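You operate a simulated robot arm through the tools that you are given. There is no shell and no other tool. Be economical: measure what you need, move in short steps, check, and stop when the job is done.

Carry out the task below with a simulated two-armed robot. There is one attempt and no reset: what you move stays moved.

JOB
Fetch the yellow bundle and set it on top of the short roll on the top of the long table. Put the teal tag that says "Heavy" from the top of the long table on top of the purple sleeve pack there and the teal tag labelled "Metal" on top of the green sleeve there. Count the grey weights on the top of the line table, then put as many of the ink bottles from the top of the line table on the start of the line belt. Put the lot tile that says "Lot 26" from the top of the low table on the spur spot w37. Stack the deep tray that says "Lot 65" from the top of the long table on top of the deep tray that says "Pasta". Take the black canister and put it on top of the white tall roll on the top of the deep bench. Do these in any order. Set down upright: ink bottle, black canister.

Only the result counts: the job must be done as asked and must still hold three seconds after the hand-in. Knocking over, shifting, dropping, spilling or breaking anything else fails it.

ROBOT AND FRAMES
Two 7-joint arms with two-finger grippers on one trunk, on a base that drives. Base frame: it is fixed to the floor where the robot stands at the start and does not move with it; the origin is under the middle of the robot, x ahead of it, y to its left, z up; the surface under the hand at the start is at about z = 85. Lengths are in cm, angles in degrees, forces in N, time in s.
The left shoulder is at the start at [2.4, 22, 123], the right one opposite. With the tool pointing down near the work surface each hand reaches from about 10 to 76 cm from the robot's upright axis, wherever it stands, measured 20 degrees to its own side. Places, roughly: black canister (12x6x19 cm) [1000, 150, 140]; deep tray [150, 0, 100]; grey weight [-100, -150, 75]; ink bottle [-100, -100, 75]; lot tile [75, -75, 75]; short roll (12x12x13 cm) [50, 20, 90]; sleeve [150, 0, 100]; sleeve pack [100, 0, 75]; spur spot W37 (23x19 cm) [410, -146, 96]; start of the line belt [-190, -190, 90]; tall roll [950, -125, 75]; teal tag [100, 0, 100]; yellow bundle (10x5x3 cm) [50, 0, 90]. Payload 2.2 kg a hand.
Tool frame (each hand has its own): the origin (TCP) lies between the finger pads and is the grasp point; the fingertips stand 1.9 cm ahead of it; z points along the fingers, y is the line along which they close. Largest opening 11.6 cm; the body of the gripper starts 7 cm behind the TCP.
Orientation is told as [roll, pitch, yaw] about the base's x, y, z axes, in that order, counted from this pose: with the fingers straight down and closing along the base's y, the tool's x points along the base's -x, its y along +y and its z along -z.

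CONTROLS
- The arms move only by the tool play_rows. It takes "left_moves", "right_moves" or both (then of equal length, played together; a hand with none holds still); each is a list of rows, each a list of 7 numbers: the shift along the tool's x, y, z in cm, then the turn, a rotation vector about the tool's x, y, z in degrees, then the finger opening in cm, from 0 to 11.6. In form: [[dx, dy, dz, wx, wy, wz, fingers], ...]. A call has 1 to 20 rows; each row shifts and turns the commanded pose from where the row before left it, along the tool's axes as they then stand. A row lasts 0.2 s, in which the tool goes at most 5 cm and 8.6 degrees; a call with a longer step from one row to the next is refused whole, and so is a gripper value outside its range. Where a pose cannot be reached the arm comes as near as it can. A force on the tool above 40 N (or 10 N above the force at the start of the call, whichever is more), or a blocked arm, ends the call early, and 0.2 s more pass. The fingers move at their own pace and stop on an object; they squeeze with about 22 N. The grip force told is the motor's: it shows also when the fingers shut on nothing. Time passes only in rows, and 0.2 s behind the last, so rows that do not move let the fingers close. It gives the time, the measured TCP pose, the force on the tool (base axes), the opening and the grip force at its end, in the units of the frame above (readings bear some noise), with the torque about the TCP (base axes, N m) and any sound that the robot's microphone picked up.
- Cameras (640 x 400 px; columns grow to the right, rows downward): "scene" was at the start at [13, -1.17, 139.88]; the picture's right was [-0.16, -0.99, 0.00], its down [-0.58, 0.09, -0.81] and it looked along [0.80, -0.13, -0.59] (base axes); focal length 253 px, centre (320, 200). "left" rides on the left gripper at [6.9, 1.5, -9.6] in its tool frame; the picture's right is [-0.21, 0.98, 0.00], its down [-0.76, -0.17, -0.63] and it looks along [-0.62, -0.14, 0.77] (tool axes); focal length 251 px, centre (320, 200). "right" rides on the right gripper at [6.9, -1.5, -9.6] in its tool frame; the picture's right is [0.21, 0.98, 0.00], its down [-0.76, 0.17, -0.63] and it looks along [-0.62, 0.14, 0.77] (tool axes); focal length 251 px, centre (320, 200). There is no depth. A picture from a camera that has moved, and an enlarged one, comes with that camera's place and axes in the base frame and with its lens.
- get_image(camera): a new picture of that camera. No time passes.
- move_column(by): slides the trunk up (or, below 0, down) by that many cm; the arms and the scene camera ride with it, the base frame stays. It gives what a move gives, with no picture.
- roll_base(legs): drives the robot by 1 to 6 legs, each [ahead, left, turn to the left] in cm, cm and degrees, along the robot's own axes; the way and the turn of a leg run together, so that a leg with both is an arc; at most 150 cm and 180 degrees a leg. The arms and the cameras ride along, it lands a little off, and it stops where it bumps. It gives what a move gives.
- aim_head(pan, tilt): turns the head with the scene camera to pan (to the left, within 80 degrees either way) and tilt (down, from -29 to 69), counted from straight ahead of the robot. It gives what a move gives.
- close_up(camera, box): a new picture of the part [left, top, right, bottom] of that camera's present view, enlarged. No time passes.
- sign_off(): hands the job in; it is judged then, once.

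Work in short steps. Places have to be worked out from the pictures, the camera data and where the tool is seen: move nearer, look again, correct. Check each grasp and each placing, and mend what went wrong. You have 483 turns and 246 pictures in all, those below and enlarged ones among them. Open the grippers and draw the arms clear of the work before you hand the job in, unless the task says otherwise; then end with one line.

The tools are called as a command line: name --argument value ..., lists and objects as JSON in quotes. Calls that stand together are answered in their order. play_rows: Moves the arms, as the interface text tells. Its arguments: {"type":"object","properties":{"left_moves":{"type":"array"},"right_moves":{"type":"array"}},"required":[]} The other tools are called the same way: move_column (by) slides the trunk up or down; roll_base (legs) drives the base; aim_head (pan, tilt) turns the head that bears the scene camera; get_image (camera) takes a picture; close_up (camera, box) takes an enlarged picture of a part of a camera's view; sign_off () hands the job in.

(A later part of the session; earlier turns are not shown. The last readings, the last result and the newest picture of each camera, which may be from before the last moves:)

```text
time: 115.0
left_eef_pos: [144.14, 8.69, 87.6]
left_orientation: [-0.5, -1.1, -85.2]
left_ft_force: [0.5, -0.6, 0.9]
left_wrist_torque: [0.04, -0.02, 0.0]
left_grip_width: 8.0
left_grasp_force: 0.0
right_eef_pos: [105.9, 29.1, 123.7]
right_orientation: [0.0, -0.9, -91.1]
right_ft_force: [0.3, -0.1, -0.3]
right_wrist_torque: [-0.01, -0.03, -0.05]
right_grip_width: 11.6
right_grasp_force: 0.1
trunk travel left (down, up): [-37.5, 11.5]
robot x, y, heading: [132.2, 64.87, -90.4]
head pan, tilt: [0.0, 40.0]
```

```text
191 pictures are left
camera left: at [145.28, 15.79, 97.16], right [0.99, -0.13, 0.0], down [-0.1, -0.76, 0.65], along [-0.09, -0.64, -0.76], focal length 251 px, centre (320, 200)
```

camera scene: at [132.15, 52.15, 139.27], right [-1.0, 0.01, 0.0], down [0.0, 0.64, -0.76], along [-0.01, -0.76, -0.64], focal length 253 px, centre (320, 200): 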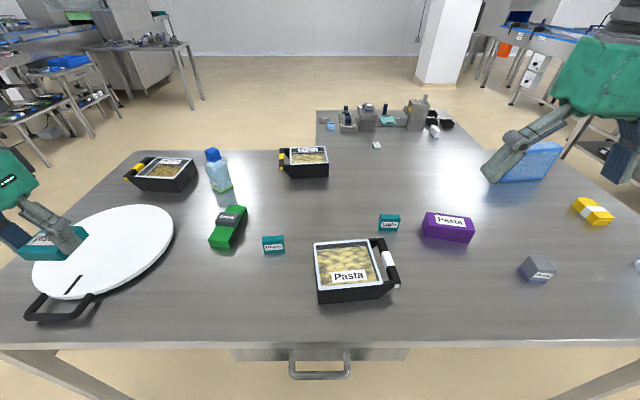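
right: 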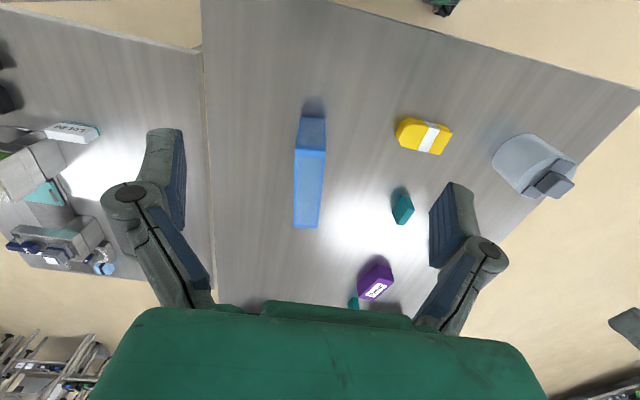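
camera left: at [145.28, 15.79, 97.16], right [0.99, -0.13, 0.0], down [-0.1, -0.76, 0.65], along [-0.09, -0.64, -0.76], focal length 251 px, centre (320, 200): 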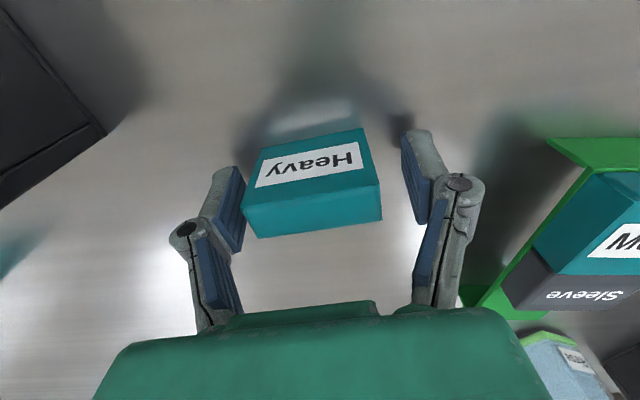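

Well framed; close the fingers.

play_rows --left_moves '[[0, -0.3, 0, 0, 0, 0, 6], [0, 0, 0, 0, 0, 0, 4], [0, 0, 0, 0, 0, 0, 3], [0, 0, 0, 0, 0, 0, 3]]'

play_rows --left_moves '[[0, 0, -3, 0, 0, 0, 3], [0, 0, -4, 0, 0, 0, 3], [0, 0, -4, 0, 0, 0, 3], [0, 0, -4, 0, 0, 0, 3], [4, 0, -2, 0, 0, 0, 3], [4, 0, -2, 0, 0, 0, 3], [4, 0, 0, 0, 0, 0, 3]]'

get_image --camera "left"

```text
time: 116.0
left_eef_pos: [143.89, 8.65, 87.69]
left_orientation: [-0.4, -1.1, -85.1]
left_ft_force: [-0.2, 0.4, -0.5]
left_wrist_torque: [-0.02, 0.0, -0.02]
left_grip_width: 5.35
left_grasp_force: 21.7
right_eef_pos: [105.91, 29.08, 123.54]
right_orientation: [0.0, -0.9, -91.1]
right_ft_force: [-0.5, 0.3, -0.1]
right_wrist_torque: [0.03, 0.01, 0.0]
right_grip_width: 11.58
right_grasp_force: 0.0
trunk travel left (down, up): [-37.5, 11.5]
robot x, y, heading: [131.79, 64.99, -90.3]
head pan, tilt: [0.0, 40.0]
```

```text
time: 117.6
left_eef_pos: [143.12, 21.16, 106.73]
left_orientation: [-0.3, -1.1, -85.1]
left_ft_force: [0.1, -0.2, 0.3]
left_wrist_torque: [-0.03, 0.0, -0.03]
left_grip_width: 5.32
left_grasp_force: 22.3
right_eef_pos: [105.72, 29.14, 123.53]
right_orientation: [0.0, -1.0, -91.1]
right_ft_force: [0.0, 0.6, 0.4]
right_wrist_torque: [-0.03, 0.0, 0.02]
right_grip_width: 11.59
right_grasp_force: 0.0
trunk travel left (down, up): [-37.5, 11.5]
robot x, y, heading: [131.95, 65.03, -90.2]
head pan, tilt: [0.0, 40.0]
```

```text
190 pictures are left
camera left: at [144.16, 28.26, 116.37], right [0.99, -0.13, 0.0], down [-0.1, -0.76, 0.65], along [-0.09, -0.64, -0.76], focal length 251 px, centre (320, 200)
```

left: 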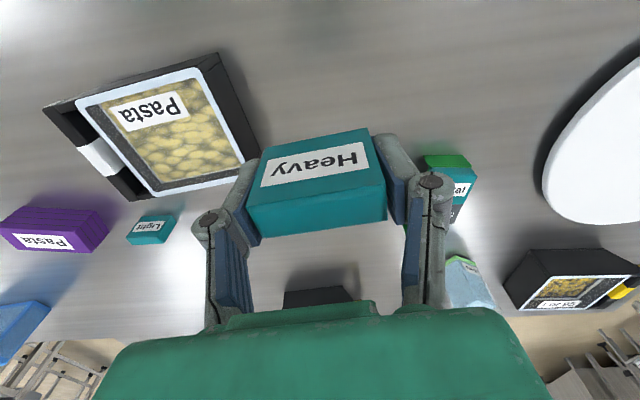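

Held. I strafe 45 cm to the right (−x) toward the purple pack, hand above everything.

roll_base --legs '[[2, -45, 0]]'

play_rows --left_moves '[[0, 0, 0, 0, 0, 0, 3], [0, 0, 0, 0, 0, 0, 3], [0, 0, 0, 0, 0, 0, 3], [0, 0, 0, 0, 0, 0, 3]]'

get_image --camera "scene"

```text
time: 120.3
left_eef_pos: [98.87, 19.19, 106.87]
left_orientation: [-0.6, -1.1, -84.8]
left_ft_force: [0.6, 0.2, -0.3]
left_wrist_torque: [-0.01, -0.02, 0.0]
left_grip_width: 5.33
left_grasp_force: 22.4
right_eef_pos: [61.51, 27.05, 123.62]
right_orientation: [-0.1, -0.9, -90.7]
right_ft_force: [0.8, -0.5, 0.4]
right_wrist_torque: [0.0, 0.0, 0.0]
right_grip_width: 11.62
right_grasp_force: 0.0
trunk travel left (down, up): [-37.5, 11.5]
robot x, y, heading: [87.64, 63.17, -90.2]
head pan, tilt: [0.0, 40.0]
```

```text
time: 121.3
left_eef_pos: [99.49, 19.39, 106.82]
left_orientation: [-0.8, -1.1, -84.8]
left_ft_force: [0.9, 0.1, 0.3]
left_wrist_torque: [0.03, -0.01, -0.02]
left_grip_width: 5.32
left_grasp_force: 21.4
right_eef_pos: [62.16, 27.36, 123.75]
right_orientation: [-0.2, -1.1, -90.8]
right_ft_force: [0.2, 0.5, 0.5]
right_wrist_torque: [-0.02, 0.0, -0.04]
right_grip_width: 11.58
right_grasp_force: 0.1
trunk travel left (down, up): [-37.5, 11.5]
robot x, y, heading: [87.9, 62.98, -90.0]
head pan, tilt: [0.0, 40.0]
```

```text
189 pictures are left
camera scene: at [87.41, 50.18, 139.26], right [-1.0, 0.0, 0.0], down [0.0, 0.65, -0.76], along [0.0, -0.76, -0.65], focal length 253 px, centre (320, 200)
```

scene: 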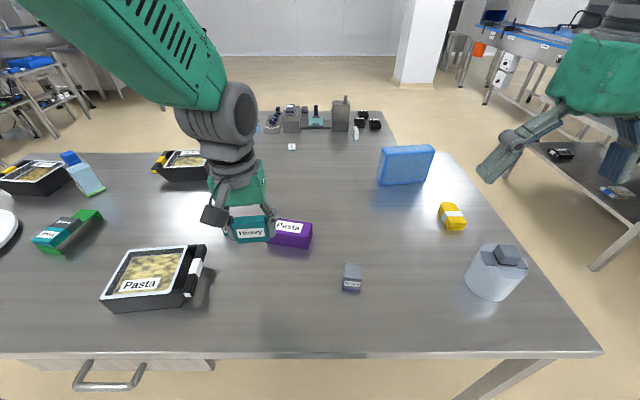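

Zoom on the pack and on the grey block / roll.

close_up --camera "scene" --box '[220, 190, 330, 260]'

close_up --camera "scene" --box '[330, 190, 530, 310]'

```text
5.71 times, centred on (275, 225) of scene
camera zoom: at [87.41, 50.18, 139.26], right [-1.0, 0.0, 0.0], down [0.0, 0.65, -0.76], along [0.0, -0.76, -0.65], focal length 1446 px, centre (577, 57)
```

zoom: 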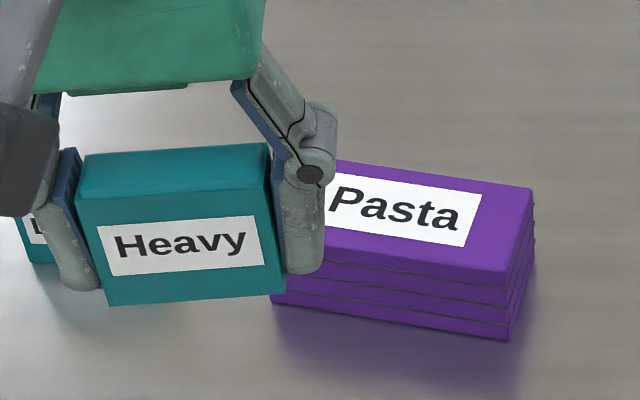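

```text
3.20 times, centred on (430, 250) of scene
camera zoom: at [87.41, 50.18, 139.26], right [-1.0, 0.0, 0.0], down [0.0, 0.65, -0.76], along [0.0, -0.76, -0.65], focal length 810 px, centre (-32, 40)
```

zoom: 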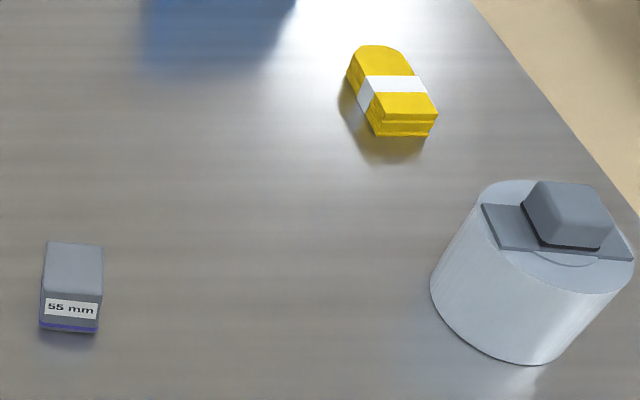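

Pack centre ≈[95.8, 3.0], top z≈89, axis −11°. Move above it and yaw to −100°.

play_rows --left_moves '[[-3.26, -1, 0, 0, 0, 0, 3], [-3.26, -1, 0, 0, 0, 0, 3], [-3.26, -1, 0, 0, 0, 0, 3], [-3.26, -1, 0, 0, 0, 0, 3], [-3.26, -0.95, 0, 0, 0, 0, 3], [0, 0, 0, 0, 0, 7.5, 3], [0, 0, 0, 0, 0, 7.5, 3], [0, 0, 4, 0, 0, 0, 3], [0, 0, 4, 0, 0, 0, 3], [0, 0, 0, 0, 0, 0, 3]]'

get_image --camera "left"

close_up --camera "scene" --box '[220, 190, 330, 260]'

```text
time: 123.5
left_eef_pos: [95.94, 2.53, 99.29]
left_orientation: [-0.5, -1.3, -100.0]
left_ft_force: [0.2, 0.5, 0.0]
left_wrist_torque: [-0.01, -0.03, 0.0]
left_grip_width: 5.35
left_grasp_force: 22.1
right_eef_pos: [62.04, 27.4, 123.82]
right_orientation: [-0.2, -1.0, -90.7]
right_ft_force: [0.2, 0.4, 0.0]
right_wrist_torque: [-0.01, 0.03, 0.0]
right_grip_width: 11.59
right_grasp_force: 0.1
trunk travel left (down, up): [-37.5, 11.5]
robot x, y, heading: [87.87, 63.45, -90.0]
head pan, tilt: [0.0, 40.0]
```

```text
186 pictures are left
camera left: at [98.71, 9.21, 108.68], right [0.93, -0.38, 0.0], down [-0.29, -0.7, 0.65], along [-0.25, -0.6, -0.76], focal length 251 px, centre (320, 200)
```

left: 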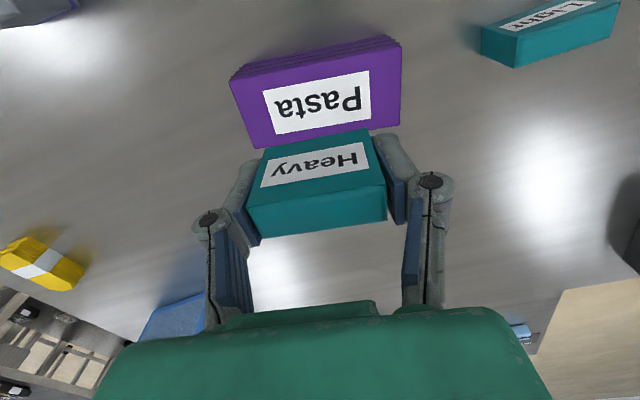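

```text
5.71 times, centred on (275, 225) of scene
camera zoom: at [87.5, 50.15, 139.27], right [-1.0, 0.0, 0.0], down [0.0, 0.65, -0.76], along [0.0, -0.76, -0.65], focal length 1446 px, centre (577, 57)
```

zoom: 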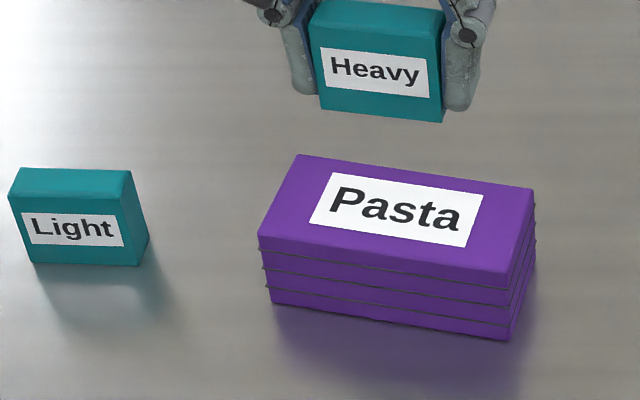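

Alignment confirmed (pack centre ≈[96.0, 3.0]). Descend to just above contact.

play_rows --left_moves '[[0, 0, 3, 0, 0, 0, 3], [0, 0, 3, 0, 0, 0, 3], [0, 0, 0.8, 0, 0, 0, 3], [0, 0, 0.4, 0, 0, 0, 3], [0, 0, 0, 0, 0, 0, 3]]'

close_up --camera "scene" --box '[220, 190, 330, 260]'

```text
time: 124.7
left_eef_pos: [95.82, 2.21, 92.02]
left_orientation: [-0.3, -1.5, -99.8]
left_ft_force: [2.6, -5.3, 14.1]
left_wrist_torque: [-0.13, -0.08, 0.0]
left_grip_width: 5.33
left_grasp_force: 21.7
right_eef_pos: [62.11, 27.48, 123.85]
right_orientation: [-0.2, -1.1, -90.8]
right_ft_force: [0.1, -0.3, -0.7]
right_wrist_torque: [-0.01, 0.0, 0.03]
right_grip_width: 11.63
right_grasp_force: 0.0
trunk travel left (down, up): [-37.5, 11.5]
robot x, y, heading: [87.66, 63.27, -90.3]
head pan, tilt: [0.0, 40.0]
```

```text
5.71 times, centred on (275, 225) of scene
camera zoom: at [87.51, 50.29, 139.29], right [-1.0, 0.0, 0.0], down [0.0, 0.64, -0.76], along [0.0, -0.76, -0.64], focal length 1446 px, centre (577, 57)
```

zoom: 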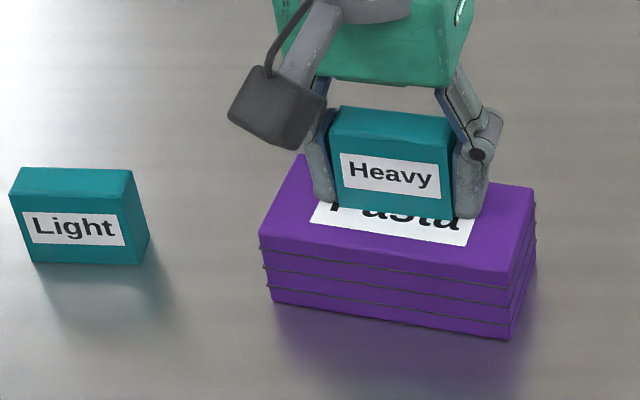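

Contact at 14 N. Back off slightly, release and rise.

play_rows --left_moves '[[0, 0, -0.2, 0, 0, 0, 3], [0, 0, 0, 0, 0, 0, 6.5], [0, 0, 0, 0, 0, 0, 8], [0, 0, -3, 0, 0, 0, 8], [0, 0, -4, 0, 0, 0, 8], [0, 0, -4, 0, 0, 0, 8], [4, 0, -3, 0, 0, 0, 8], [4, 1, -1, 0, 0, 0, 8], [4, 1, -1, 0, 0, 0, 8], [4, 1, -1, 0, 0, 0, 8]]'

get_image --camera "scene"

```text
time: 126.9
left_eef_pos: [101.65, 18.23, 109.11]
left_orientation: [-0.5, -1.5, -99.8]
left_ft_force: [0.5, 0.5, -0.3]
left_wrist_torque: [-0.01, -0.02, -0.01]
left_grip_width: 8.02
left_grasp_force: 0.0
right_eef_pos: [62.14, 27.6, 123.95]
right_orientation: [-0.2, -1.2, -90.8]
right_ft_force: [0.1, 0.6, -0.3]
right_wrist_torque: [0.01, -0.01, -0.02]
right_grip_width: 11.61
right_grasp_force: 0.0
trunk travel left (down, up): [-37.5, 11.5]
robot x, y, heading: [87.64, 63.27, -90.1]
head pan, tilt: [0.0, 40.0]
```

```text
183 pictures are left
camera scene: at [87.61, 50.47, 139.3], right [-1.0, 0.0, 0.0], down [0.0, 0.64, -0.77], along [0.0, -0.77, -0.64], focal length 253 px, centre (320, 200)
```

scene: 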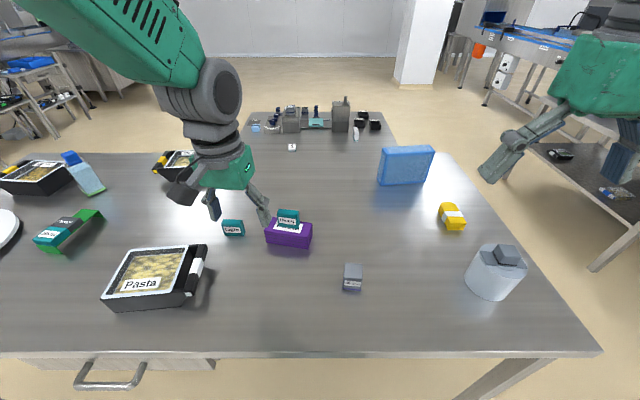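

Heavy is on the pack. Before dealing with the roll I look toward the line table to see what a grey weight looks like.

aim_head --pan -45 --tilt 15

get_image --camera "scene"

```text
time: 128.1
left_eef_pos: [101.54, 18.0, 109.03]
left_orientation: [-0.4, -1.3, -99.8]
left_ft_force: [0.0, 0.7, 0.7]
left_wrist_torque: [0.02, -0.01, -0.02]
left_grip_width: 8.01
left_grasp_force: 0.1
right_eef_pos: [62.15, 27.36, 123.85]
right_orientation: [-0.2, -1.1, -90.8]
right_ft_force: [-0.1, 0.3, 0.0]
right_wrist_torque: [0.0, 0.03, -0.03]
right_grip_width: 11.58
right_grasp_force: 0.1
trunk travel left (down, up): [-37.5, 11.5]
robot x, y, heading: [87.49, 62.95, -90.0]
head pan, tilt: [-45.0, 15.0]
```

```text
182 pictures are left
camera scene: at [80.87, 52.11, 143.21], right [-0.71, 0.71, 0.0], down [0.19, 0.19, -0.96], along [-0.68, -0.68, -0.26], focal length 253 px, centre (320, 200)
```

scene: 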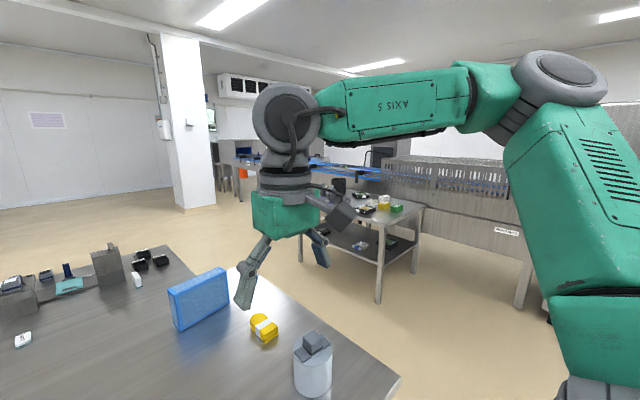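

close_up --camera "scene" --box '[300, 180, 440, 270]'

close_up --camera "scene" --box '[270, 320, 350, 400]'

```text
4.44 times, centred on (370, 225) of scene
camera zoom: at [80.87, 52.11, 143.21], right [-0.71, 0.71, 0.0], down [0.19, 0.19, -0.96], along [-0.68, -0.68, -0.26], focal length 1125 px, centre (98, 89)
```

zoom: 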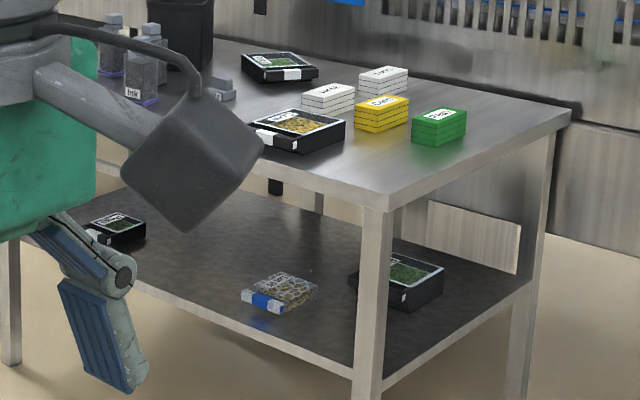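

```text
5.00 times, centred on (310, 360) of scene
camera zoom: at [80.87, 52.11, 143.21], right [-0.71, 0.71, 0.0], down [0.19, 0.19, -0.96], along [-0.68, -0.68, -0.26], focal length 1265 px, centre (370, -600)
```

zoom: 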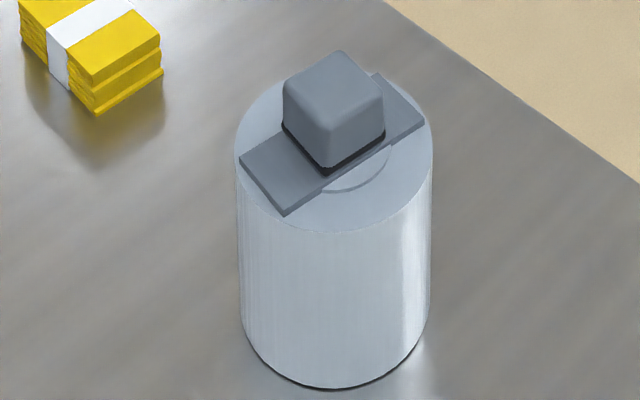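

I return to the starting spot (front end of the table), from where both roll and bundle are well within reach.

roll_base --legs '[[-22, 0, 0], [0, -87, 0], [0, 0, 90], [0, -82, 0]]'

aim_head --pan 0 --tilt 50

get_image --camera "scene"

```text
time: 141.8
left_eef_pos: [44.13, 15.82, 109.01]
left_orientation: [0.1, -1.3, -10.7]
left_ft_force: [-0.8, -0.5, -0.6]
left_wrist_torque: [0.06, 0.0, -0.04]
left_grip_width: 8.02
left_grasp_force: 0.0
right_eef_pos: [34.12, -23.69, 123.61]
right_orientation: [0.2, -1.0, -1.7]
right_ft_force: [1.0, -0.6, -0.8]
right_wrist_torque: [0.07, -0.01, -0.01]
right_grip_width: 11.62
right_grasp_force: 0.1
trunk travel left (down, up): [-37.5, 11.5]
robot x, y, heading: [-1.39, 3.25, -0.6]
head pan, tilt: [-45.0, 15.0]
```

```text
time: 142.9
left_eef_pos: [43.78, 16.92, 108.95]
left_orientation: [-0.4, -1.5, -10.6]
left_ft_force: [0.8, -0.2, 0.4]
left_wrist_torque: [0.01, 0.0, 0.0]
left_grip_width: 7.99
left_grasp_force: 0.1
right_eef_pos: [33.83, -22.53, 123.87]
right_orientation: [-0.2, -1.1, -1.6]
right_ft_force: [0.4, 0.3, -0.8]
right_wrist_torque: [-0.01, 0.0, 0.02]
right_grip_width: 11.57
right_grasp_force: 0.0
trunk travel left (down, up): [-37.5, 11.5]
robot x, y, heading: [-1.38, 3.44, -0.8]
head pan, tilt: [0.0, 50.0]
```

```text
179 pictures are left
camera scene: at [10.69, 2.55, 137.85], right [-0.02, -1.0, 0.0], down [-0.77, 0.01, -0.64], along [0.64, -0.01, -0.77], focal length 253 px, centre (320, 200)
```

scene: 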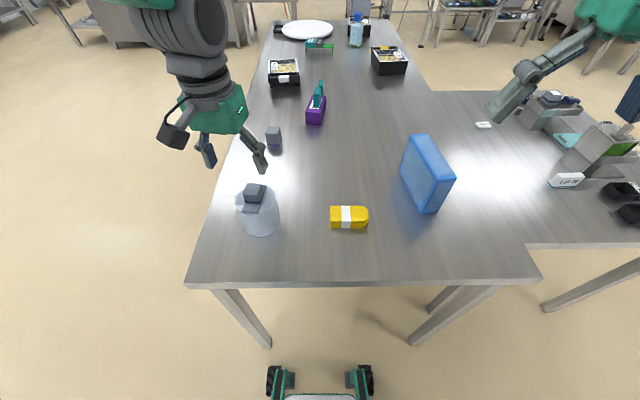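

The left hand is right above the roll; look through its camera.

get_image --camera "left"

close_up --camera "scene" --box '[215, 170, 305, 240]'

```text
178 pictures are left
camera left: at [37.15, 19.68, 118.56], right [0.39, 0.92, 0.0], down [0.7, -0.3, 0.65], along [0.6, -0.26, -0.76], focal length 251 px, centre (320, 200)
```

left: 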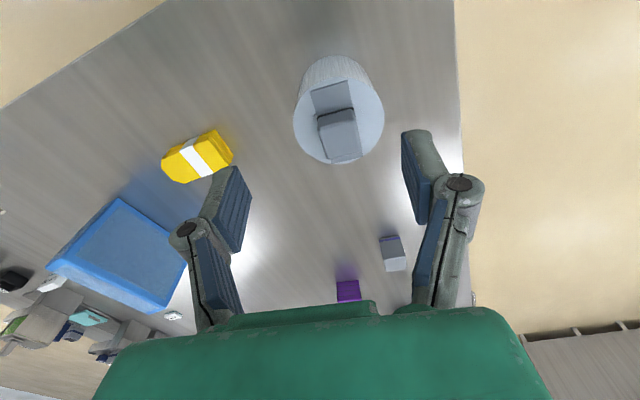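

```text
5.71 times, centred on (260, 205) of scene
camera zoom: at [10.69, 2.55, 137.85], right [-0.02, -1.0, 0.0], down [-0.77, 0.01, -0.64], along [0.64, -0.01, -0.77], focal length 1446 px, centre (663, 171)
```

zoom: 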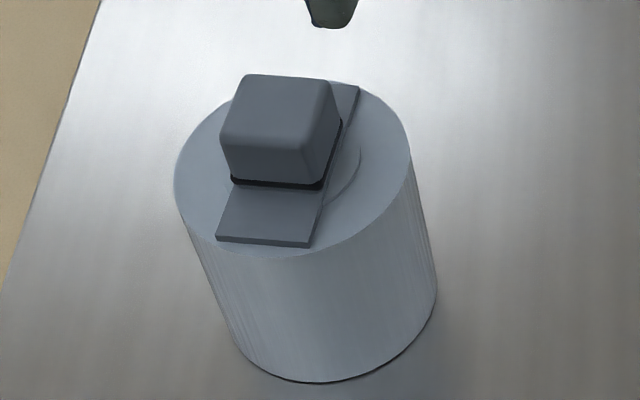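

Block centre ≈[44.4, 15.3], axis about −11° like the hand. I move over it and lower to z≈104, then look.

play_rows --left_moves '[[-0.88, -1.46, 0, 0, 0, 0, 7], [0, 0, 2.5, 0, 0, 0, 7], [0, 0, 2, 0, 0, 0, 7], [0, 0, 0, 0, 0, 0, 7]]'

get_image --camera "left"

close_up --camera "scene" --box '[215, 170, 305, 240]'

```text
time: 143.9
left_eef_pos: [44.55, 15.68, 104.64]
left_orientation: [-0.6, -1.6, -10.6]
left_ft_force: [0.5, 0.5, -0.5]
left_wrist_torque: [-0.05, 0.03, 0.0]
left_grip_width: 6.99
left_grasp_force: 0.1
right_eef_pos: [33.8, -22.01, 123.95]
right_orientation: [-0.5, -1.2, -1.6]
right_ft_force: [0.6, 0.0, -0.4]
right_wrist_torque: [0.0, -0.01, -0.02]
right_grip_width: 11.6
right_grasp_force: 0.0
trunk travel left (down, up): [-37.5, 11.5]
robot x, y, heading: [-0.99, 3.94, -0.8]
head pan, tilt: [0.0, 50.0]
```

```text
176 pictures are left
camera left: at [37.87, 18.45, 114.08], right [0.39, 0.92, 0.0], down [0.7, -0.29, 0.65], along [0.6, -0.26, -0.76], focal length 251 px, centre (320, 200)
```

left: 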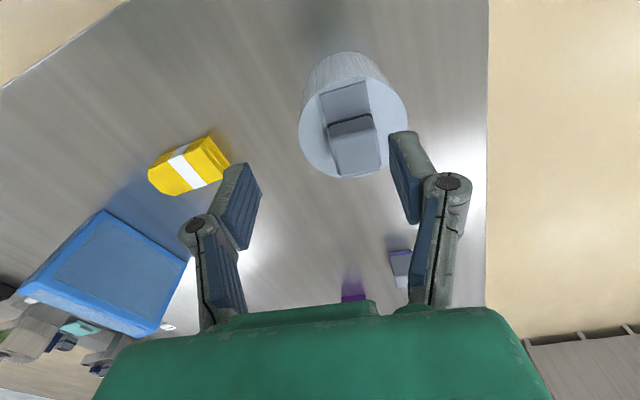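

```text
5.71 times, centred on (260, 205) of scene
camera zoom: at [10.66, 3.19, 137.86], right [-0.01, -1.0, 0.0], down [-0.77, 0.01, -0.64], along [0.64, -0.01, -0.77], focal length 1446 px, centre (663, 171)
```

zoom: 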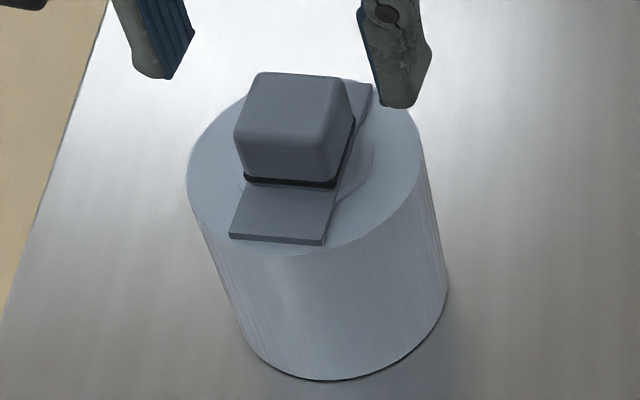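

Hand and scene views disagree by ~2 cm laterally; zoom in the hand view to settle.

close_up --camera "left" --box '[220, 40, 480, 260]'

```text
1.82 times, centred on (350, 150) of left
camera zoom: at [37.87, 18.45, 114.08], right [0.39, 0.92, 0.0], down [0.7, -0.29, 0.65], along [0.6, -0.26, -0.76], focal length 457 px, centre (266, 291)
```

zoom: 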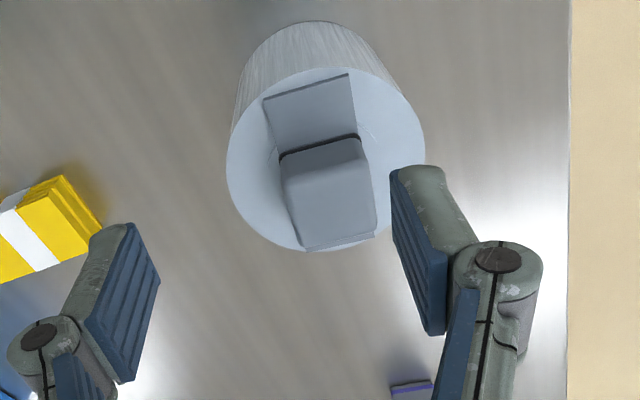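

With the roll's true size (≈9 cm wide, top z≈94.3) both views agree: block centre ≈[47.4, 17.0], z 94.6–97.2. I move there and lower to straddle the block.

play_rows --left_moves '[[-2.56, 1.8, 0, 0, 0, 0, 7], [0, 0, 3, 0, 0, 0, 7], [0, 0, 2, 0, 0, 0, 7], [0, 0, 0, 0, 0, 0, 7]]'

close_up --camera "left" --box '[220, 40, 480, 260]'

```text
time: 144.9
left_eef_pos: [47.57, 16.68, 99.64]
left_orientation: [-0.5, -1.5, -10.5]
left_ft_force: [-0.5, -0.6, 0.4]
left_wrist_torque: [-0.01, 0.01, -0.02]
left_grip_width: 6.99
left_grasp_force: 0.1
right_eef_pos: [33.88, -22.11, 123.96]
right_orientation: [-0.3, -1.2, -1.5]
right_ft_force: [0.7, 0.3, 0.3]
right_wrist_torque: [-0.03, -0.03, -0.02]
right_grip_width: 11.62
right_grasp_force: 0.1
trunk travel left (down, up): [-37.5, 11.5]
robot x, y, heading: [-1.3, 3.89, -0.8]
head pan, tilt: [0.0, 50.0]
```

```text
1.82 times, centred on (350, 150) of left
camera zoom: at [40.84, 19.62, 109.22], right [0.39, 0.92, 0.0], down [0.7, -0.29, 0.65], along [0.6, -0.26, -0.76], focal length 457 px, centre (266, 291)
```

zoom: 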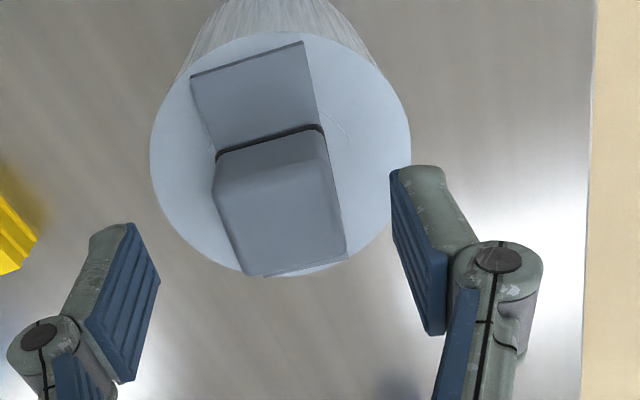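

Centred over the block. I lower and close on it.

play_rows --left_moves '[[0, 0.3, 1.5, 0, 0, 0, 7], [0, 0, 1, 0, 0, 0, 7], [0, 0, 0, 0, 0, 0, 4.5], [0, 0, 0, 0, 0, 0, 2.5], [0, 0, 0, 0, 0, 0, 2.5]]'

close_up --camera "left" --box '[220, 40, 480, 260]'

close_up --camera "scene" --box '[215, 170, 305, 240]'

```text
time: 146.1
left_eef_pos: [47.5, 16.48, 97.2]
left_orientation: [-0.3, -1.5, -10.6]
left_ft_force: [-0.4, 1.9, 1.5]
left_wrist_torque: [-0.09, -0.08, 0.04]
left_grip_width: 3.68
left_grasp_force: 21.8
right_eef_pos: [33.89, -22.46, 123.91]
right_orientation: [-0.2, -1.2, -1.7]
right_ft_force: [0.2, 0.1, -0.3]
right_wrist_torque: [0.0, -0.01, 0.01]
right_grip_width: 11.6
right_grasp_force: 0.1
trunk travel left (down, up): [-37.5, 11.5]
robot x, y, heading: [-1.25, 3.62, -0.8]
head pan, tilt: [0.0, 50.0]
```

```text
1.82 times, centred on (350, 150) of left
camera zoom: at [40.97, 19.4, 106.8], right [0.39, 0.92, 0.0], down [0.7, -0.3, 0.65], along [0.6, -0.26, -0.76], focal length 457 px, centre (266, 291)
```

zoom: 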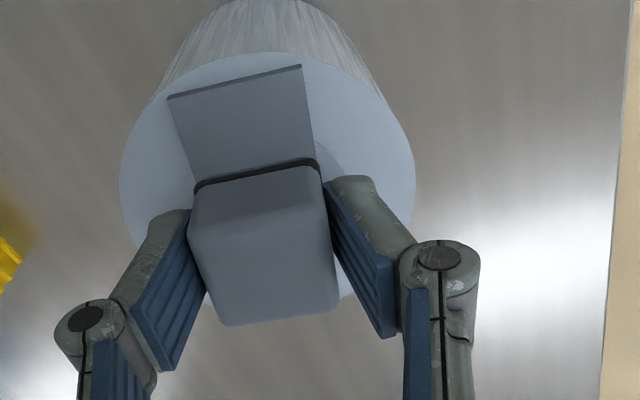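

```text
5.71 times, centred on (260, 205) of scene
camera zoom: at [10.7, 2.96, 137.85], right [-0.01, -1.0, 0.0], down [-0.77, 0.01, -0.64], along [0.64, -0.01, -0.77], focal length 1446 px, centre (663, 171)
```

zoom: 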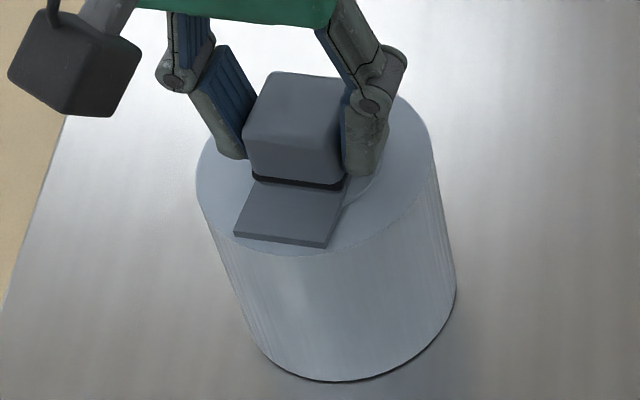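

Gripped (3.7 cm). A small test lift of 1.5 cm shows whether the block comes off alone.

play_rows --left_moves '[[0, 0, -0.5, 0, 0, 0, 2.5], [0, 0, -0.5, 0, 0, 0, 2.5], [0, 0, -0.5, 0, 0, 0, 2.5], [0, 0, 0, 0, 0, 0, 2.5]]'

close_up --camera "scene" --box '[215, 170, 305, 240]'

```text
time: 147.1
left_eef_pos: [47.57, 16.61, 98.67]
left_orientation: [-0.3, -1.6, -10.6]
left_ft_force: [0.5, 0.2, -2.8]
left_wrist_torque: [0.0, 0.01, 0.03]
left_grip_width: 3.67
left_grasp_force: 22.2
right_eef_pos: [33.92, -22.66, 123.81]
right_orientation: [-0.2, -1.2, -1.7]
right_ft_force: [0.1, -0.3, -0.6]
right_wrist_torque: [-0.01, 0.0, 0.02]
right_grip_width: 11.59
right_grasp_force: 0.2
trunk travel left (down, up): [-37.5, 11.5]
robot x, y, heading: [-1.07, 3.31, -0.9]
head pan, tilt: [0.0, 50.0]
```

```text
5.71 times, centred on (260, 205) of scene
camera zoom: at [10.78, 2.86, 137.84], right [-0.01, -1.0, 0.0], down [-0.77, 0.01, -0.64], along [0.64, -0.01, -0.77], focal length 1446 px, centre (663, 171)
```

zoom: 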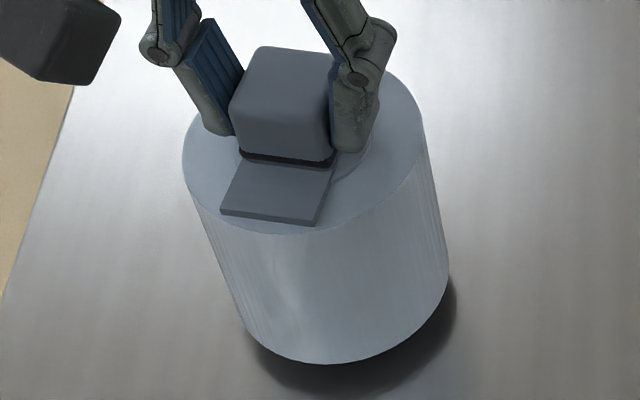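

The whole roll lifts: the block is its fixed knob. I set it straight back down and release.

play_rows --left_moves '[[0, 0, 0.5, 0, 0, 0, 2.5], [0, 0, 0.5, 0, 0, 0, 2.5], [0, 0, 0.45, 0, 0, 0, 2.5], [0, 0, 0, 0, 0, 0, 2.5]]'

close_up --camera "scene" --box '[215, 170, 305, 240]'

```text
time: 148.1
left_eef_pos: [47.69, 16.68, 97.2]
left_orientation: [-0.4, -1.6, -10.6]
left_ft_force: [-0.7, 0.9, 4.2]
left_wrist_torque: [0.02, 0.43, -0.02]
left_grip_width: 3.68
left_grasp_force: 22.3
right_eef_pos: [33.77, -22.48, 123.84]
right_orientation: [-0.3, -1.4, -1.7]
right_ft_force: [0.2, -0.7, 0.2]
right_wrist_torque: [-0.01, 0.02, 0.02]
right_grip_width: 11.6
right_grasp_force: 0.0
trunk travel left (down, up): [-37.5, 11.5]
robot x, y, heading: [-1.23, 3.68, -0.9]
head pan, tilt: [0.0, 50.0]
```

```text
5.71 times, centred on (260, 205) of scene
camera zoom: at [10.7, 2.88, 137.86], right [-0.01, -1.0, 0.0], down [-0.77, 0.01, -0.64], along [0.64, -0.01, -0.77], focal length 1446 px, centre (663, 171)
```

zoom: 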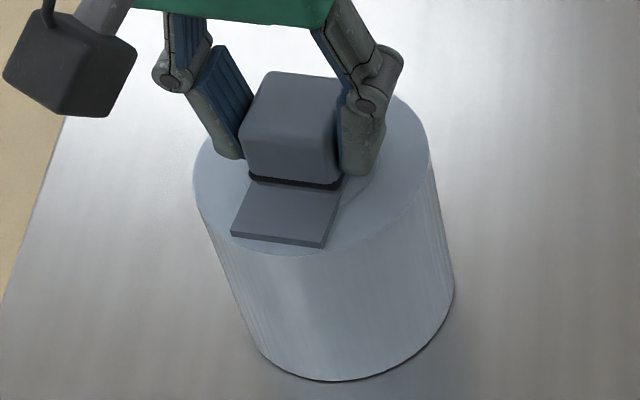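

Roll is back in place. I release, rise, then look at the yellow bundle. The bundle will go flat on the knob (top z≈97.2).

play_rows --left_moves '[[0, 0, -0.05, 0, 0, 0, 4.5], [0, 0, 0, 0, 0, 0, 7], [0, 0, -2, 0, 0, 0, 7], [0, 0, -4, 0, 0, 0, 7], [0, 0, -4, 0, 0, 0, 7], [0, 2, -4, 0, 0, 0, 7], [0, 4, -1, 0, 0, 0, 7], [0, 4, 0, 0, 0, 0, 7]]'

get_image --camera "scene"

close_up --camera "scene" --box '[220, 170, 380, 250]'

```text
time: 149.9
left_eef_pos: [49.41, 27.21, 112.1]
left_orientation: [-0.6, -1.5, -10.7]
left_ft_force: [0.5, 0.1, -0.1]
left_wrist_torque: [-0.03, 0.04, 0.01]
left_grip_width: 7.0
left_grasp_force: 0.1
right_eef_pos: [33.87, -22.34, 123.9]
right_orientation: [-0.3, -1.1, -1.6]
right_ft_force: [-0.7, 0.3, 0.1]
right_wrist_torque: [-0.03, -0.01, 0.0]
right_grip_width: 11.59
right_grasp_force: 0.0
trunk travel left (down, up): [-37.5, 11.5]
robot x, y, heading: [-1.35, 3.67, -1.0]
head pan, tilt: [0.0, 50.0]
```

```text
168 pictures are left
camera scene: at [10.79, 3.35, 137.84], right [-0.01, -1.0, 0.0], down [-0.77, 0.01, -0.64], along [0.64, -0.01, -0.77], focal length 253 px, centre (320, 200)
```

scene: 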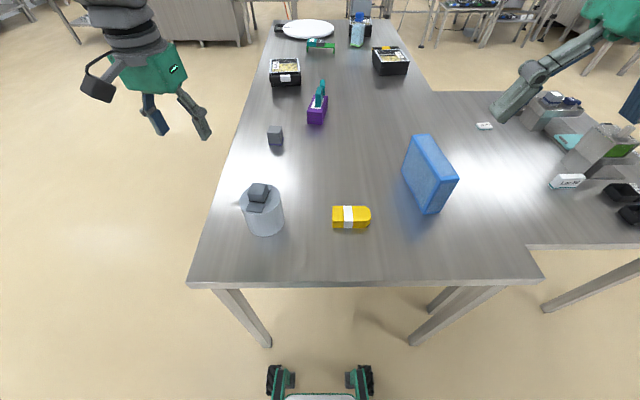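

```text
4.00 times, centred on (300, 210) of scene
camera zoom: at [10.79, 3.35, 137.84], right [-0.01, -1.0, 0.0], down [-0.77, 0.01, -0.64], along [0.64, -0.01, -0.77], focal length 1012 px, centre (400, 160)
```

zoom: 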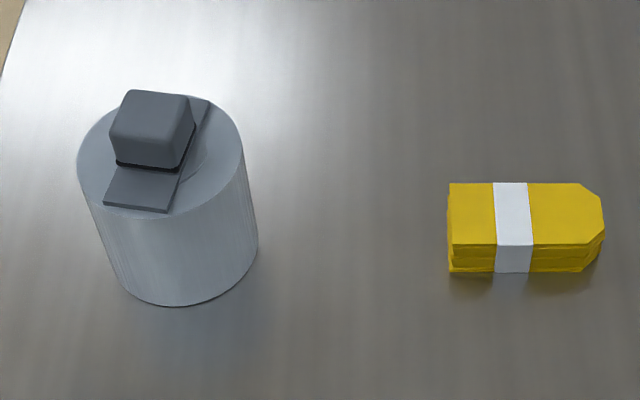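

Bundle ≈ centre [48, −5.1], 9.35 cm long in y, 5 cm wide, top z≈87.8. Bring the left hand over it with yaw 0 and fingers wide.

play_rows --left_moves '[[0, 0, 0, 0, 0, -5.3, 11], [0, 0, 0, 0, 0, -5.3, 11], [0.2, -4, 0, 0, 0, 0, 11], [0.2, -4, 0, 0, 0, 0, 11], [0.2, -4, 0, 0, 0, 0, 11], [0.2, -4, 0, 0, 0, 0, 11], [0.2, -4, 0, 0, 0, 0, 11], [0.2, -4, 0, 0, 0, 0, 11], [0.2, -4, 1, 0, 0, 0, 11], [0, -4, 2, 0, 0, 0, 11], [0, 0, 4, 0, 0, 0, 11], [0, 0, 3, 0, 0, 0, 11], [0, 0, 0, 0, 0, 0, 11]]'

get_image --camera "left"

```text
time: 152.7
left_eef_pos: [49.27, -4.4, 103.24]
left_orientation: [-2.2, -1.3, 1.9]
left_ft_force: [-0.4, 0.7, -0.2]
left_wrist_torque: [-0.01, 0.01, -0.01]
left_grip_width: 10.97
left_grasp_force: 0.0
right_eef_pos: [33.87, -22.61, 123.83]
right_orientation: [-0.2, -1.1, -1.7]
right_ft_force: [0.2, 0.6, -0.3]
right_wrist_torque: [-0.01, 0.0, 0.0]
right_grip_width: 11.64
right_grasp_force: 0.0
trunk travel left (down, up): [-37.5, 11.5]
robot x, y, heading: [-1.26, 3.76, -0.8]
head pan, tilt: [0.0, 50.0]
```

```text
166 pictures are left
camera left: at [42.22, -2.87, 112.7], right [0.18, 0.98, -0.03], down [0.75, -0.12, 0.66], along [0.64, -0.15, -0.75], focal length 251 px, centre (320, 200)
```

left: 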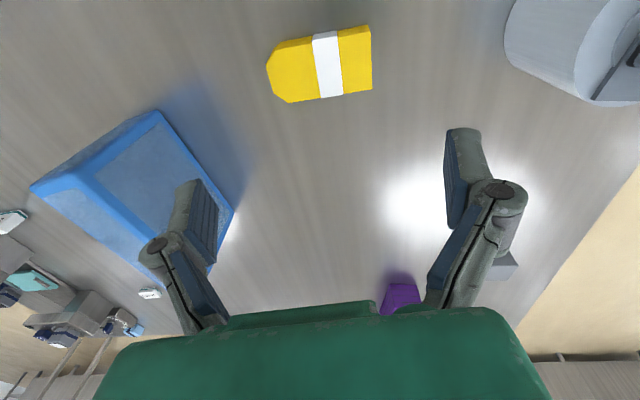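

Bundle centre ≈[47.5, −4.9], closing yaw −4.4°. Correct and descend to z≈87.3.

play_rows --left_moves '[[0, 0, 0, -2, 0, 6.3, 11.2], [1.76, -0.64, 1, 0, 0, 0, 11.2], [0, 0, 4, 0, 0, 0, 11.2], [0, 0, 4, 0, 0, 0, 11.2], [0, 0, 3, 0, 0, 0, 11.2], [0, 0, 0, 0, 0, 0, 11.2]]'

get_image --camera "left"

```text
time: 154.1
left_eef_pos: [46.19, -5.74, 90.28]
left_orientation: [1.6, -1.2, -6.3]
left_ft_force: [0.2, 0.2, 0.1]
left_wrist_torque: [-0.03, 0.02, 0.05]
left_grip_width: 11.17
left_grasp_force: 0.2
right_eef_pos: [33.9, -22.59, 123.75]
right_orientation: [-0.1, -1.2, -1.7]
right_ft_force: [0.2, 0.2, -0.3]
right_wrist_torque: [-0.02, 0.0, -0.01]
right_grip_width: 11.6
right_grasp_force: 0.0
trunk travel left (down, up): [-37.5, 11.5]
robot x, y, heading: [-1.53, 3.32, -0.8]
head pan, tilt: [0.0, 50.0]
```

```text
165 pictures are left
camera left: at [39.47, -3.8, 99.87], right [0.32, 0.95, 0.03], down [0.72, -0.27, 0.65], along [0.62, -0.18, -0.76], focal length 251 px, centre (320, 200)
```

left: 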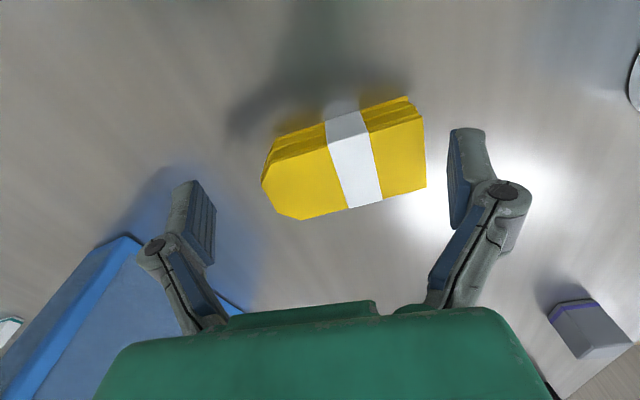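

Bundle centre ≈[47.8, −4.6], rotated ~−10°. Small correction, then lower and close.

play_rows --left_moves '[[0, 0, 0, 1.2, 0, 4, 11.2], [-1.38, 1.36, 0, 0, 0, 0, 11.2], [0, 0, 0, 0, 0, 0, 11.2]]'

get_image --camera "left"

```text
time: 154.9
left_eef_pos: [47.89, -4.49, 90.41]
left_orientation: [0.3, -1.2, -10.4]
left_ft_force: [-0.2, 0.8, 0.9]
left_wrist_torque: [0.01, -0.02, -0.03]
left_grip_width: 11.21
left_grasp_force: 0.1
right_eef_pos: [33.88, -22.55, 123.87]
right_orientation: [-0.1, -1.2, -1.7]
right_ft_force: [-0.3, 1.0, -0.2]
right_wrist_torque: [0.01, 0.01, 0.0]
right_grip_width: 11.6
right_grasp_force: 0.1
trunk travel left (down, up): [-37.5, 11.5]
robot x, y, heading: [-1.23, 3.09, -0.7]
head pan, tilt: [0.0, 50.0]
```

```text
164 pictures are left
camera left: at [41.38, -1.91, 100.0], right [0.39, 0.92, 0.01], down [0.7, -0.3, 0.65], along [0.6, -0.24, -0.76], focal length 251 px, centre (320, 200)
```

left: 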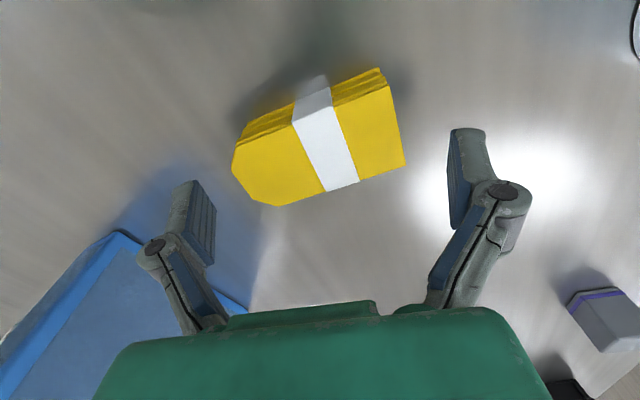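

Computed ends give axis −8°, centre [47.3, −4.75]. Minor correction, lower to 87.3 and close.

play_rows --left_moves '[[0.55, -0.36, 0, 0, 0, -2, 11.2], [0, 0, 2, 0, 0, 0, 11.2], [0, 0, 1.1, 0, 0, 0, 11.2], [0, 0, 0, 0, 0, 0, 11.2]]'

get_image --camera "left"

```text
time: 155.9
left_eef_pos: [47.51, -4.74, 87.43]
left_orientation: [0.3, -1.3, -8.2]
left_ft_force: [-0.1, 0.4, -0.7]
left_wrist_torque: [0.0, 0.03, -0.02]
left_grip_width: 11.17
left_grasp_force: 0.0
right_eef_pos: [33.79, -22.68, 123.76]
right_orientation: [-0.2, -1.2, -1.7]
right_ft_force: [-0.1, 0.5, -0.1]
right_wrist_torque: [-0.02, 0.0, -0.01]
right_grip_width: 11.61
right_grasp_force: 0.0
trunk travel left (down, up): [-37.5, 11.5]
robot x, y, heading: [-1.26, 3.69, -0.9]
head pan, tilt: [0.0, 50.0]
```

```text
163 pictures are left
camera left: at [40.76, -2.34, 96.94], right [0.35, 0.94, 0.01], down [0.71, -0.28, 0.65], along [0.61, -0.22, -0.76], focal length 251 px, centre (320, 200)
```

left: 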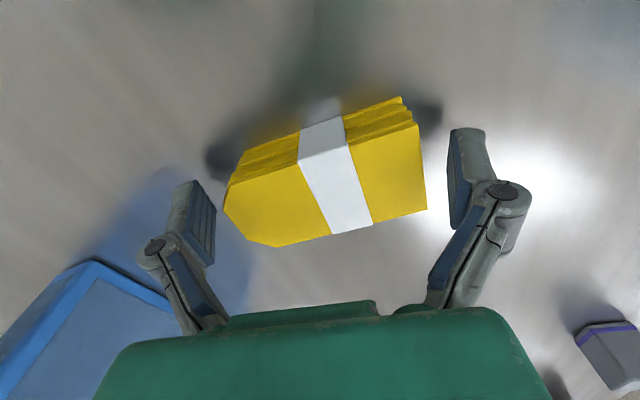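

Well framed between the fingers; close.

play_rows --left_moves '[[0, 0, 0, 0, 0, 0, 9.5], [0, 0, 0, 0, 0, 0, 8], [0, 0, 0, 0, 0, 0, 8], [0, 0, 0, 0, 0, 0, 8]]'

get_image --camera "left"

```text
time: 156.9
left_eef_pos: [47.47, -4.7, 87.36]
left_orientation: [0.5, -1.2, -8.5]
left_ft_force: [0.5, -1.7, 4.1]
left_wrist_torque: [0.01, 0.02, 0.06]
left_grip_width: 9.83
left_grasp_force: 22.0
right_eef_pos: [33.74, -22.6, 123.84]
right_orientation: [-0.3, -1.2, -1.6]
right_ft_force: [-0.1, 0.0, -0.1]
right_wrist_torque: [-0.01, -0.04, 0.03]
right_grip_width: 11.59
right_grasp_force: 0.1
trunk travel left (down, up): [-37.5, 11.5]
robot x, y, heading: [-1.41, 3.34, -0.8]
head pan, tilt: [0.0, 50.0]
```

```text
162 pictures are left
camera left: at [40.78, -2.36, 96.96], right [0.35, 0.94, 0.01], down [0.71, -0.28, 0.65], along [0.61, -0.22, -0.76], focal length 251 px, centre (320, 200)
```

left: 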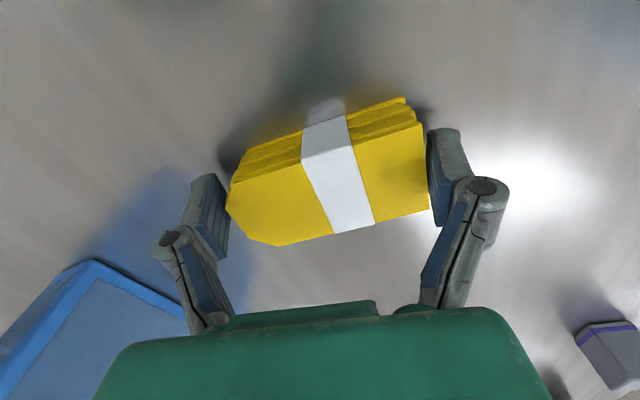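

Held (9.83 cm). Lift to z≈107 and carry over the roll's knob at [47.7, 16.6].

play_rows --left_moves '[[0, 0, -2, 0, 0, 0, 8], [0, 0, -4, 0, 0, 0, 8], [0, 0, -4.5, 0, 0, 0, 8], [0, 0, -4.5, 0, 0, 0, 8], [0, 0, -4.5, 0, 0, 0, 8], [0.48, 3.5, 0, 0, 0, 0, 8], [0.48, 3.5, 0, 0, 0, 0, 8], [0.48, 3.5, 0, 0, 0, 0, 8], [0.48, 3.5, 0, 0, 0, 0, 8], [0.48, 3.5, 0, 0, 0, 0, 8], [0.48, 3.5, 0, 0, 0, 0, 8], [0, 0, 0, 0, 0, 0, 8]]'

get_image --camera "left"

close_up --camera "scene" --box '[200, 130, 340, 240]'

```text
time: 159.5
left_eef_pos: [47.13, 16.33, 106.91]
left_orientation: [0.5, -1.3, -8.4]
left_ft_force: [-0.5, -0.1, -1.6]
left_wrist_torque: [0.02, 0.02, 0.01]
left_grip_width: 9.63
left_grasp_force: 22.0
right_eef_pos: [33.88, -22.52, 124.0]
right_orientation: [-0.2, -1.3, -1.8]
right_ft_force: [-1.5, 0.4, 0.3]
right_wrist_torque: [-0.01, 0.02, 0.01]
right_grip_width: 11.59
right_grasp_force: 0.1
trunk travel left (down, up): [-37.5, 11.5]
robot x, y, heading: [-1.13, 3.57, -0.7]
head pan, tilt: [0.0, 50.0]
```

```text
161 pictures are left
camera left: at [40.44, 18.79, 116.44], right [0.35, 0.94, 0.01], down [0.71, -0.28, 0.65], along [0.61, -0.22, -0.76], focal length 251 px, centre (320, 200)
```

left: 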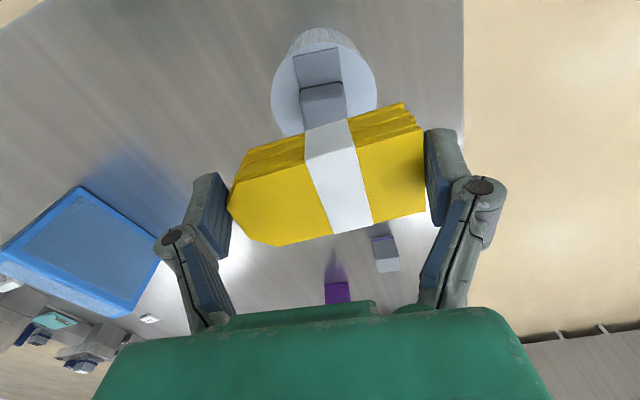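

```text
3.64 times, centred on (270, 185) of scene
camera zoom: at [10.7, 3.02, 137.85], right [-0.01, -1.0, 0.0], down [-0.77, 0.01, -0.64], along [0.64, -0.01, -0.77], focal length 920 px, centre (502, 254)
```

zoom: 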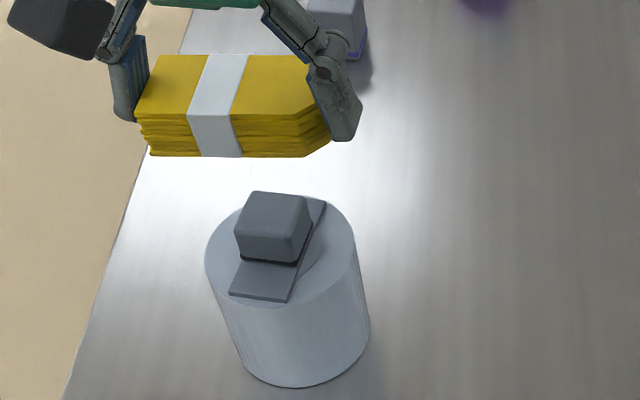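

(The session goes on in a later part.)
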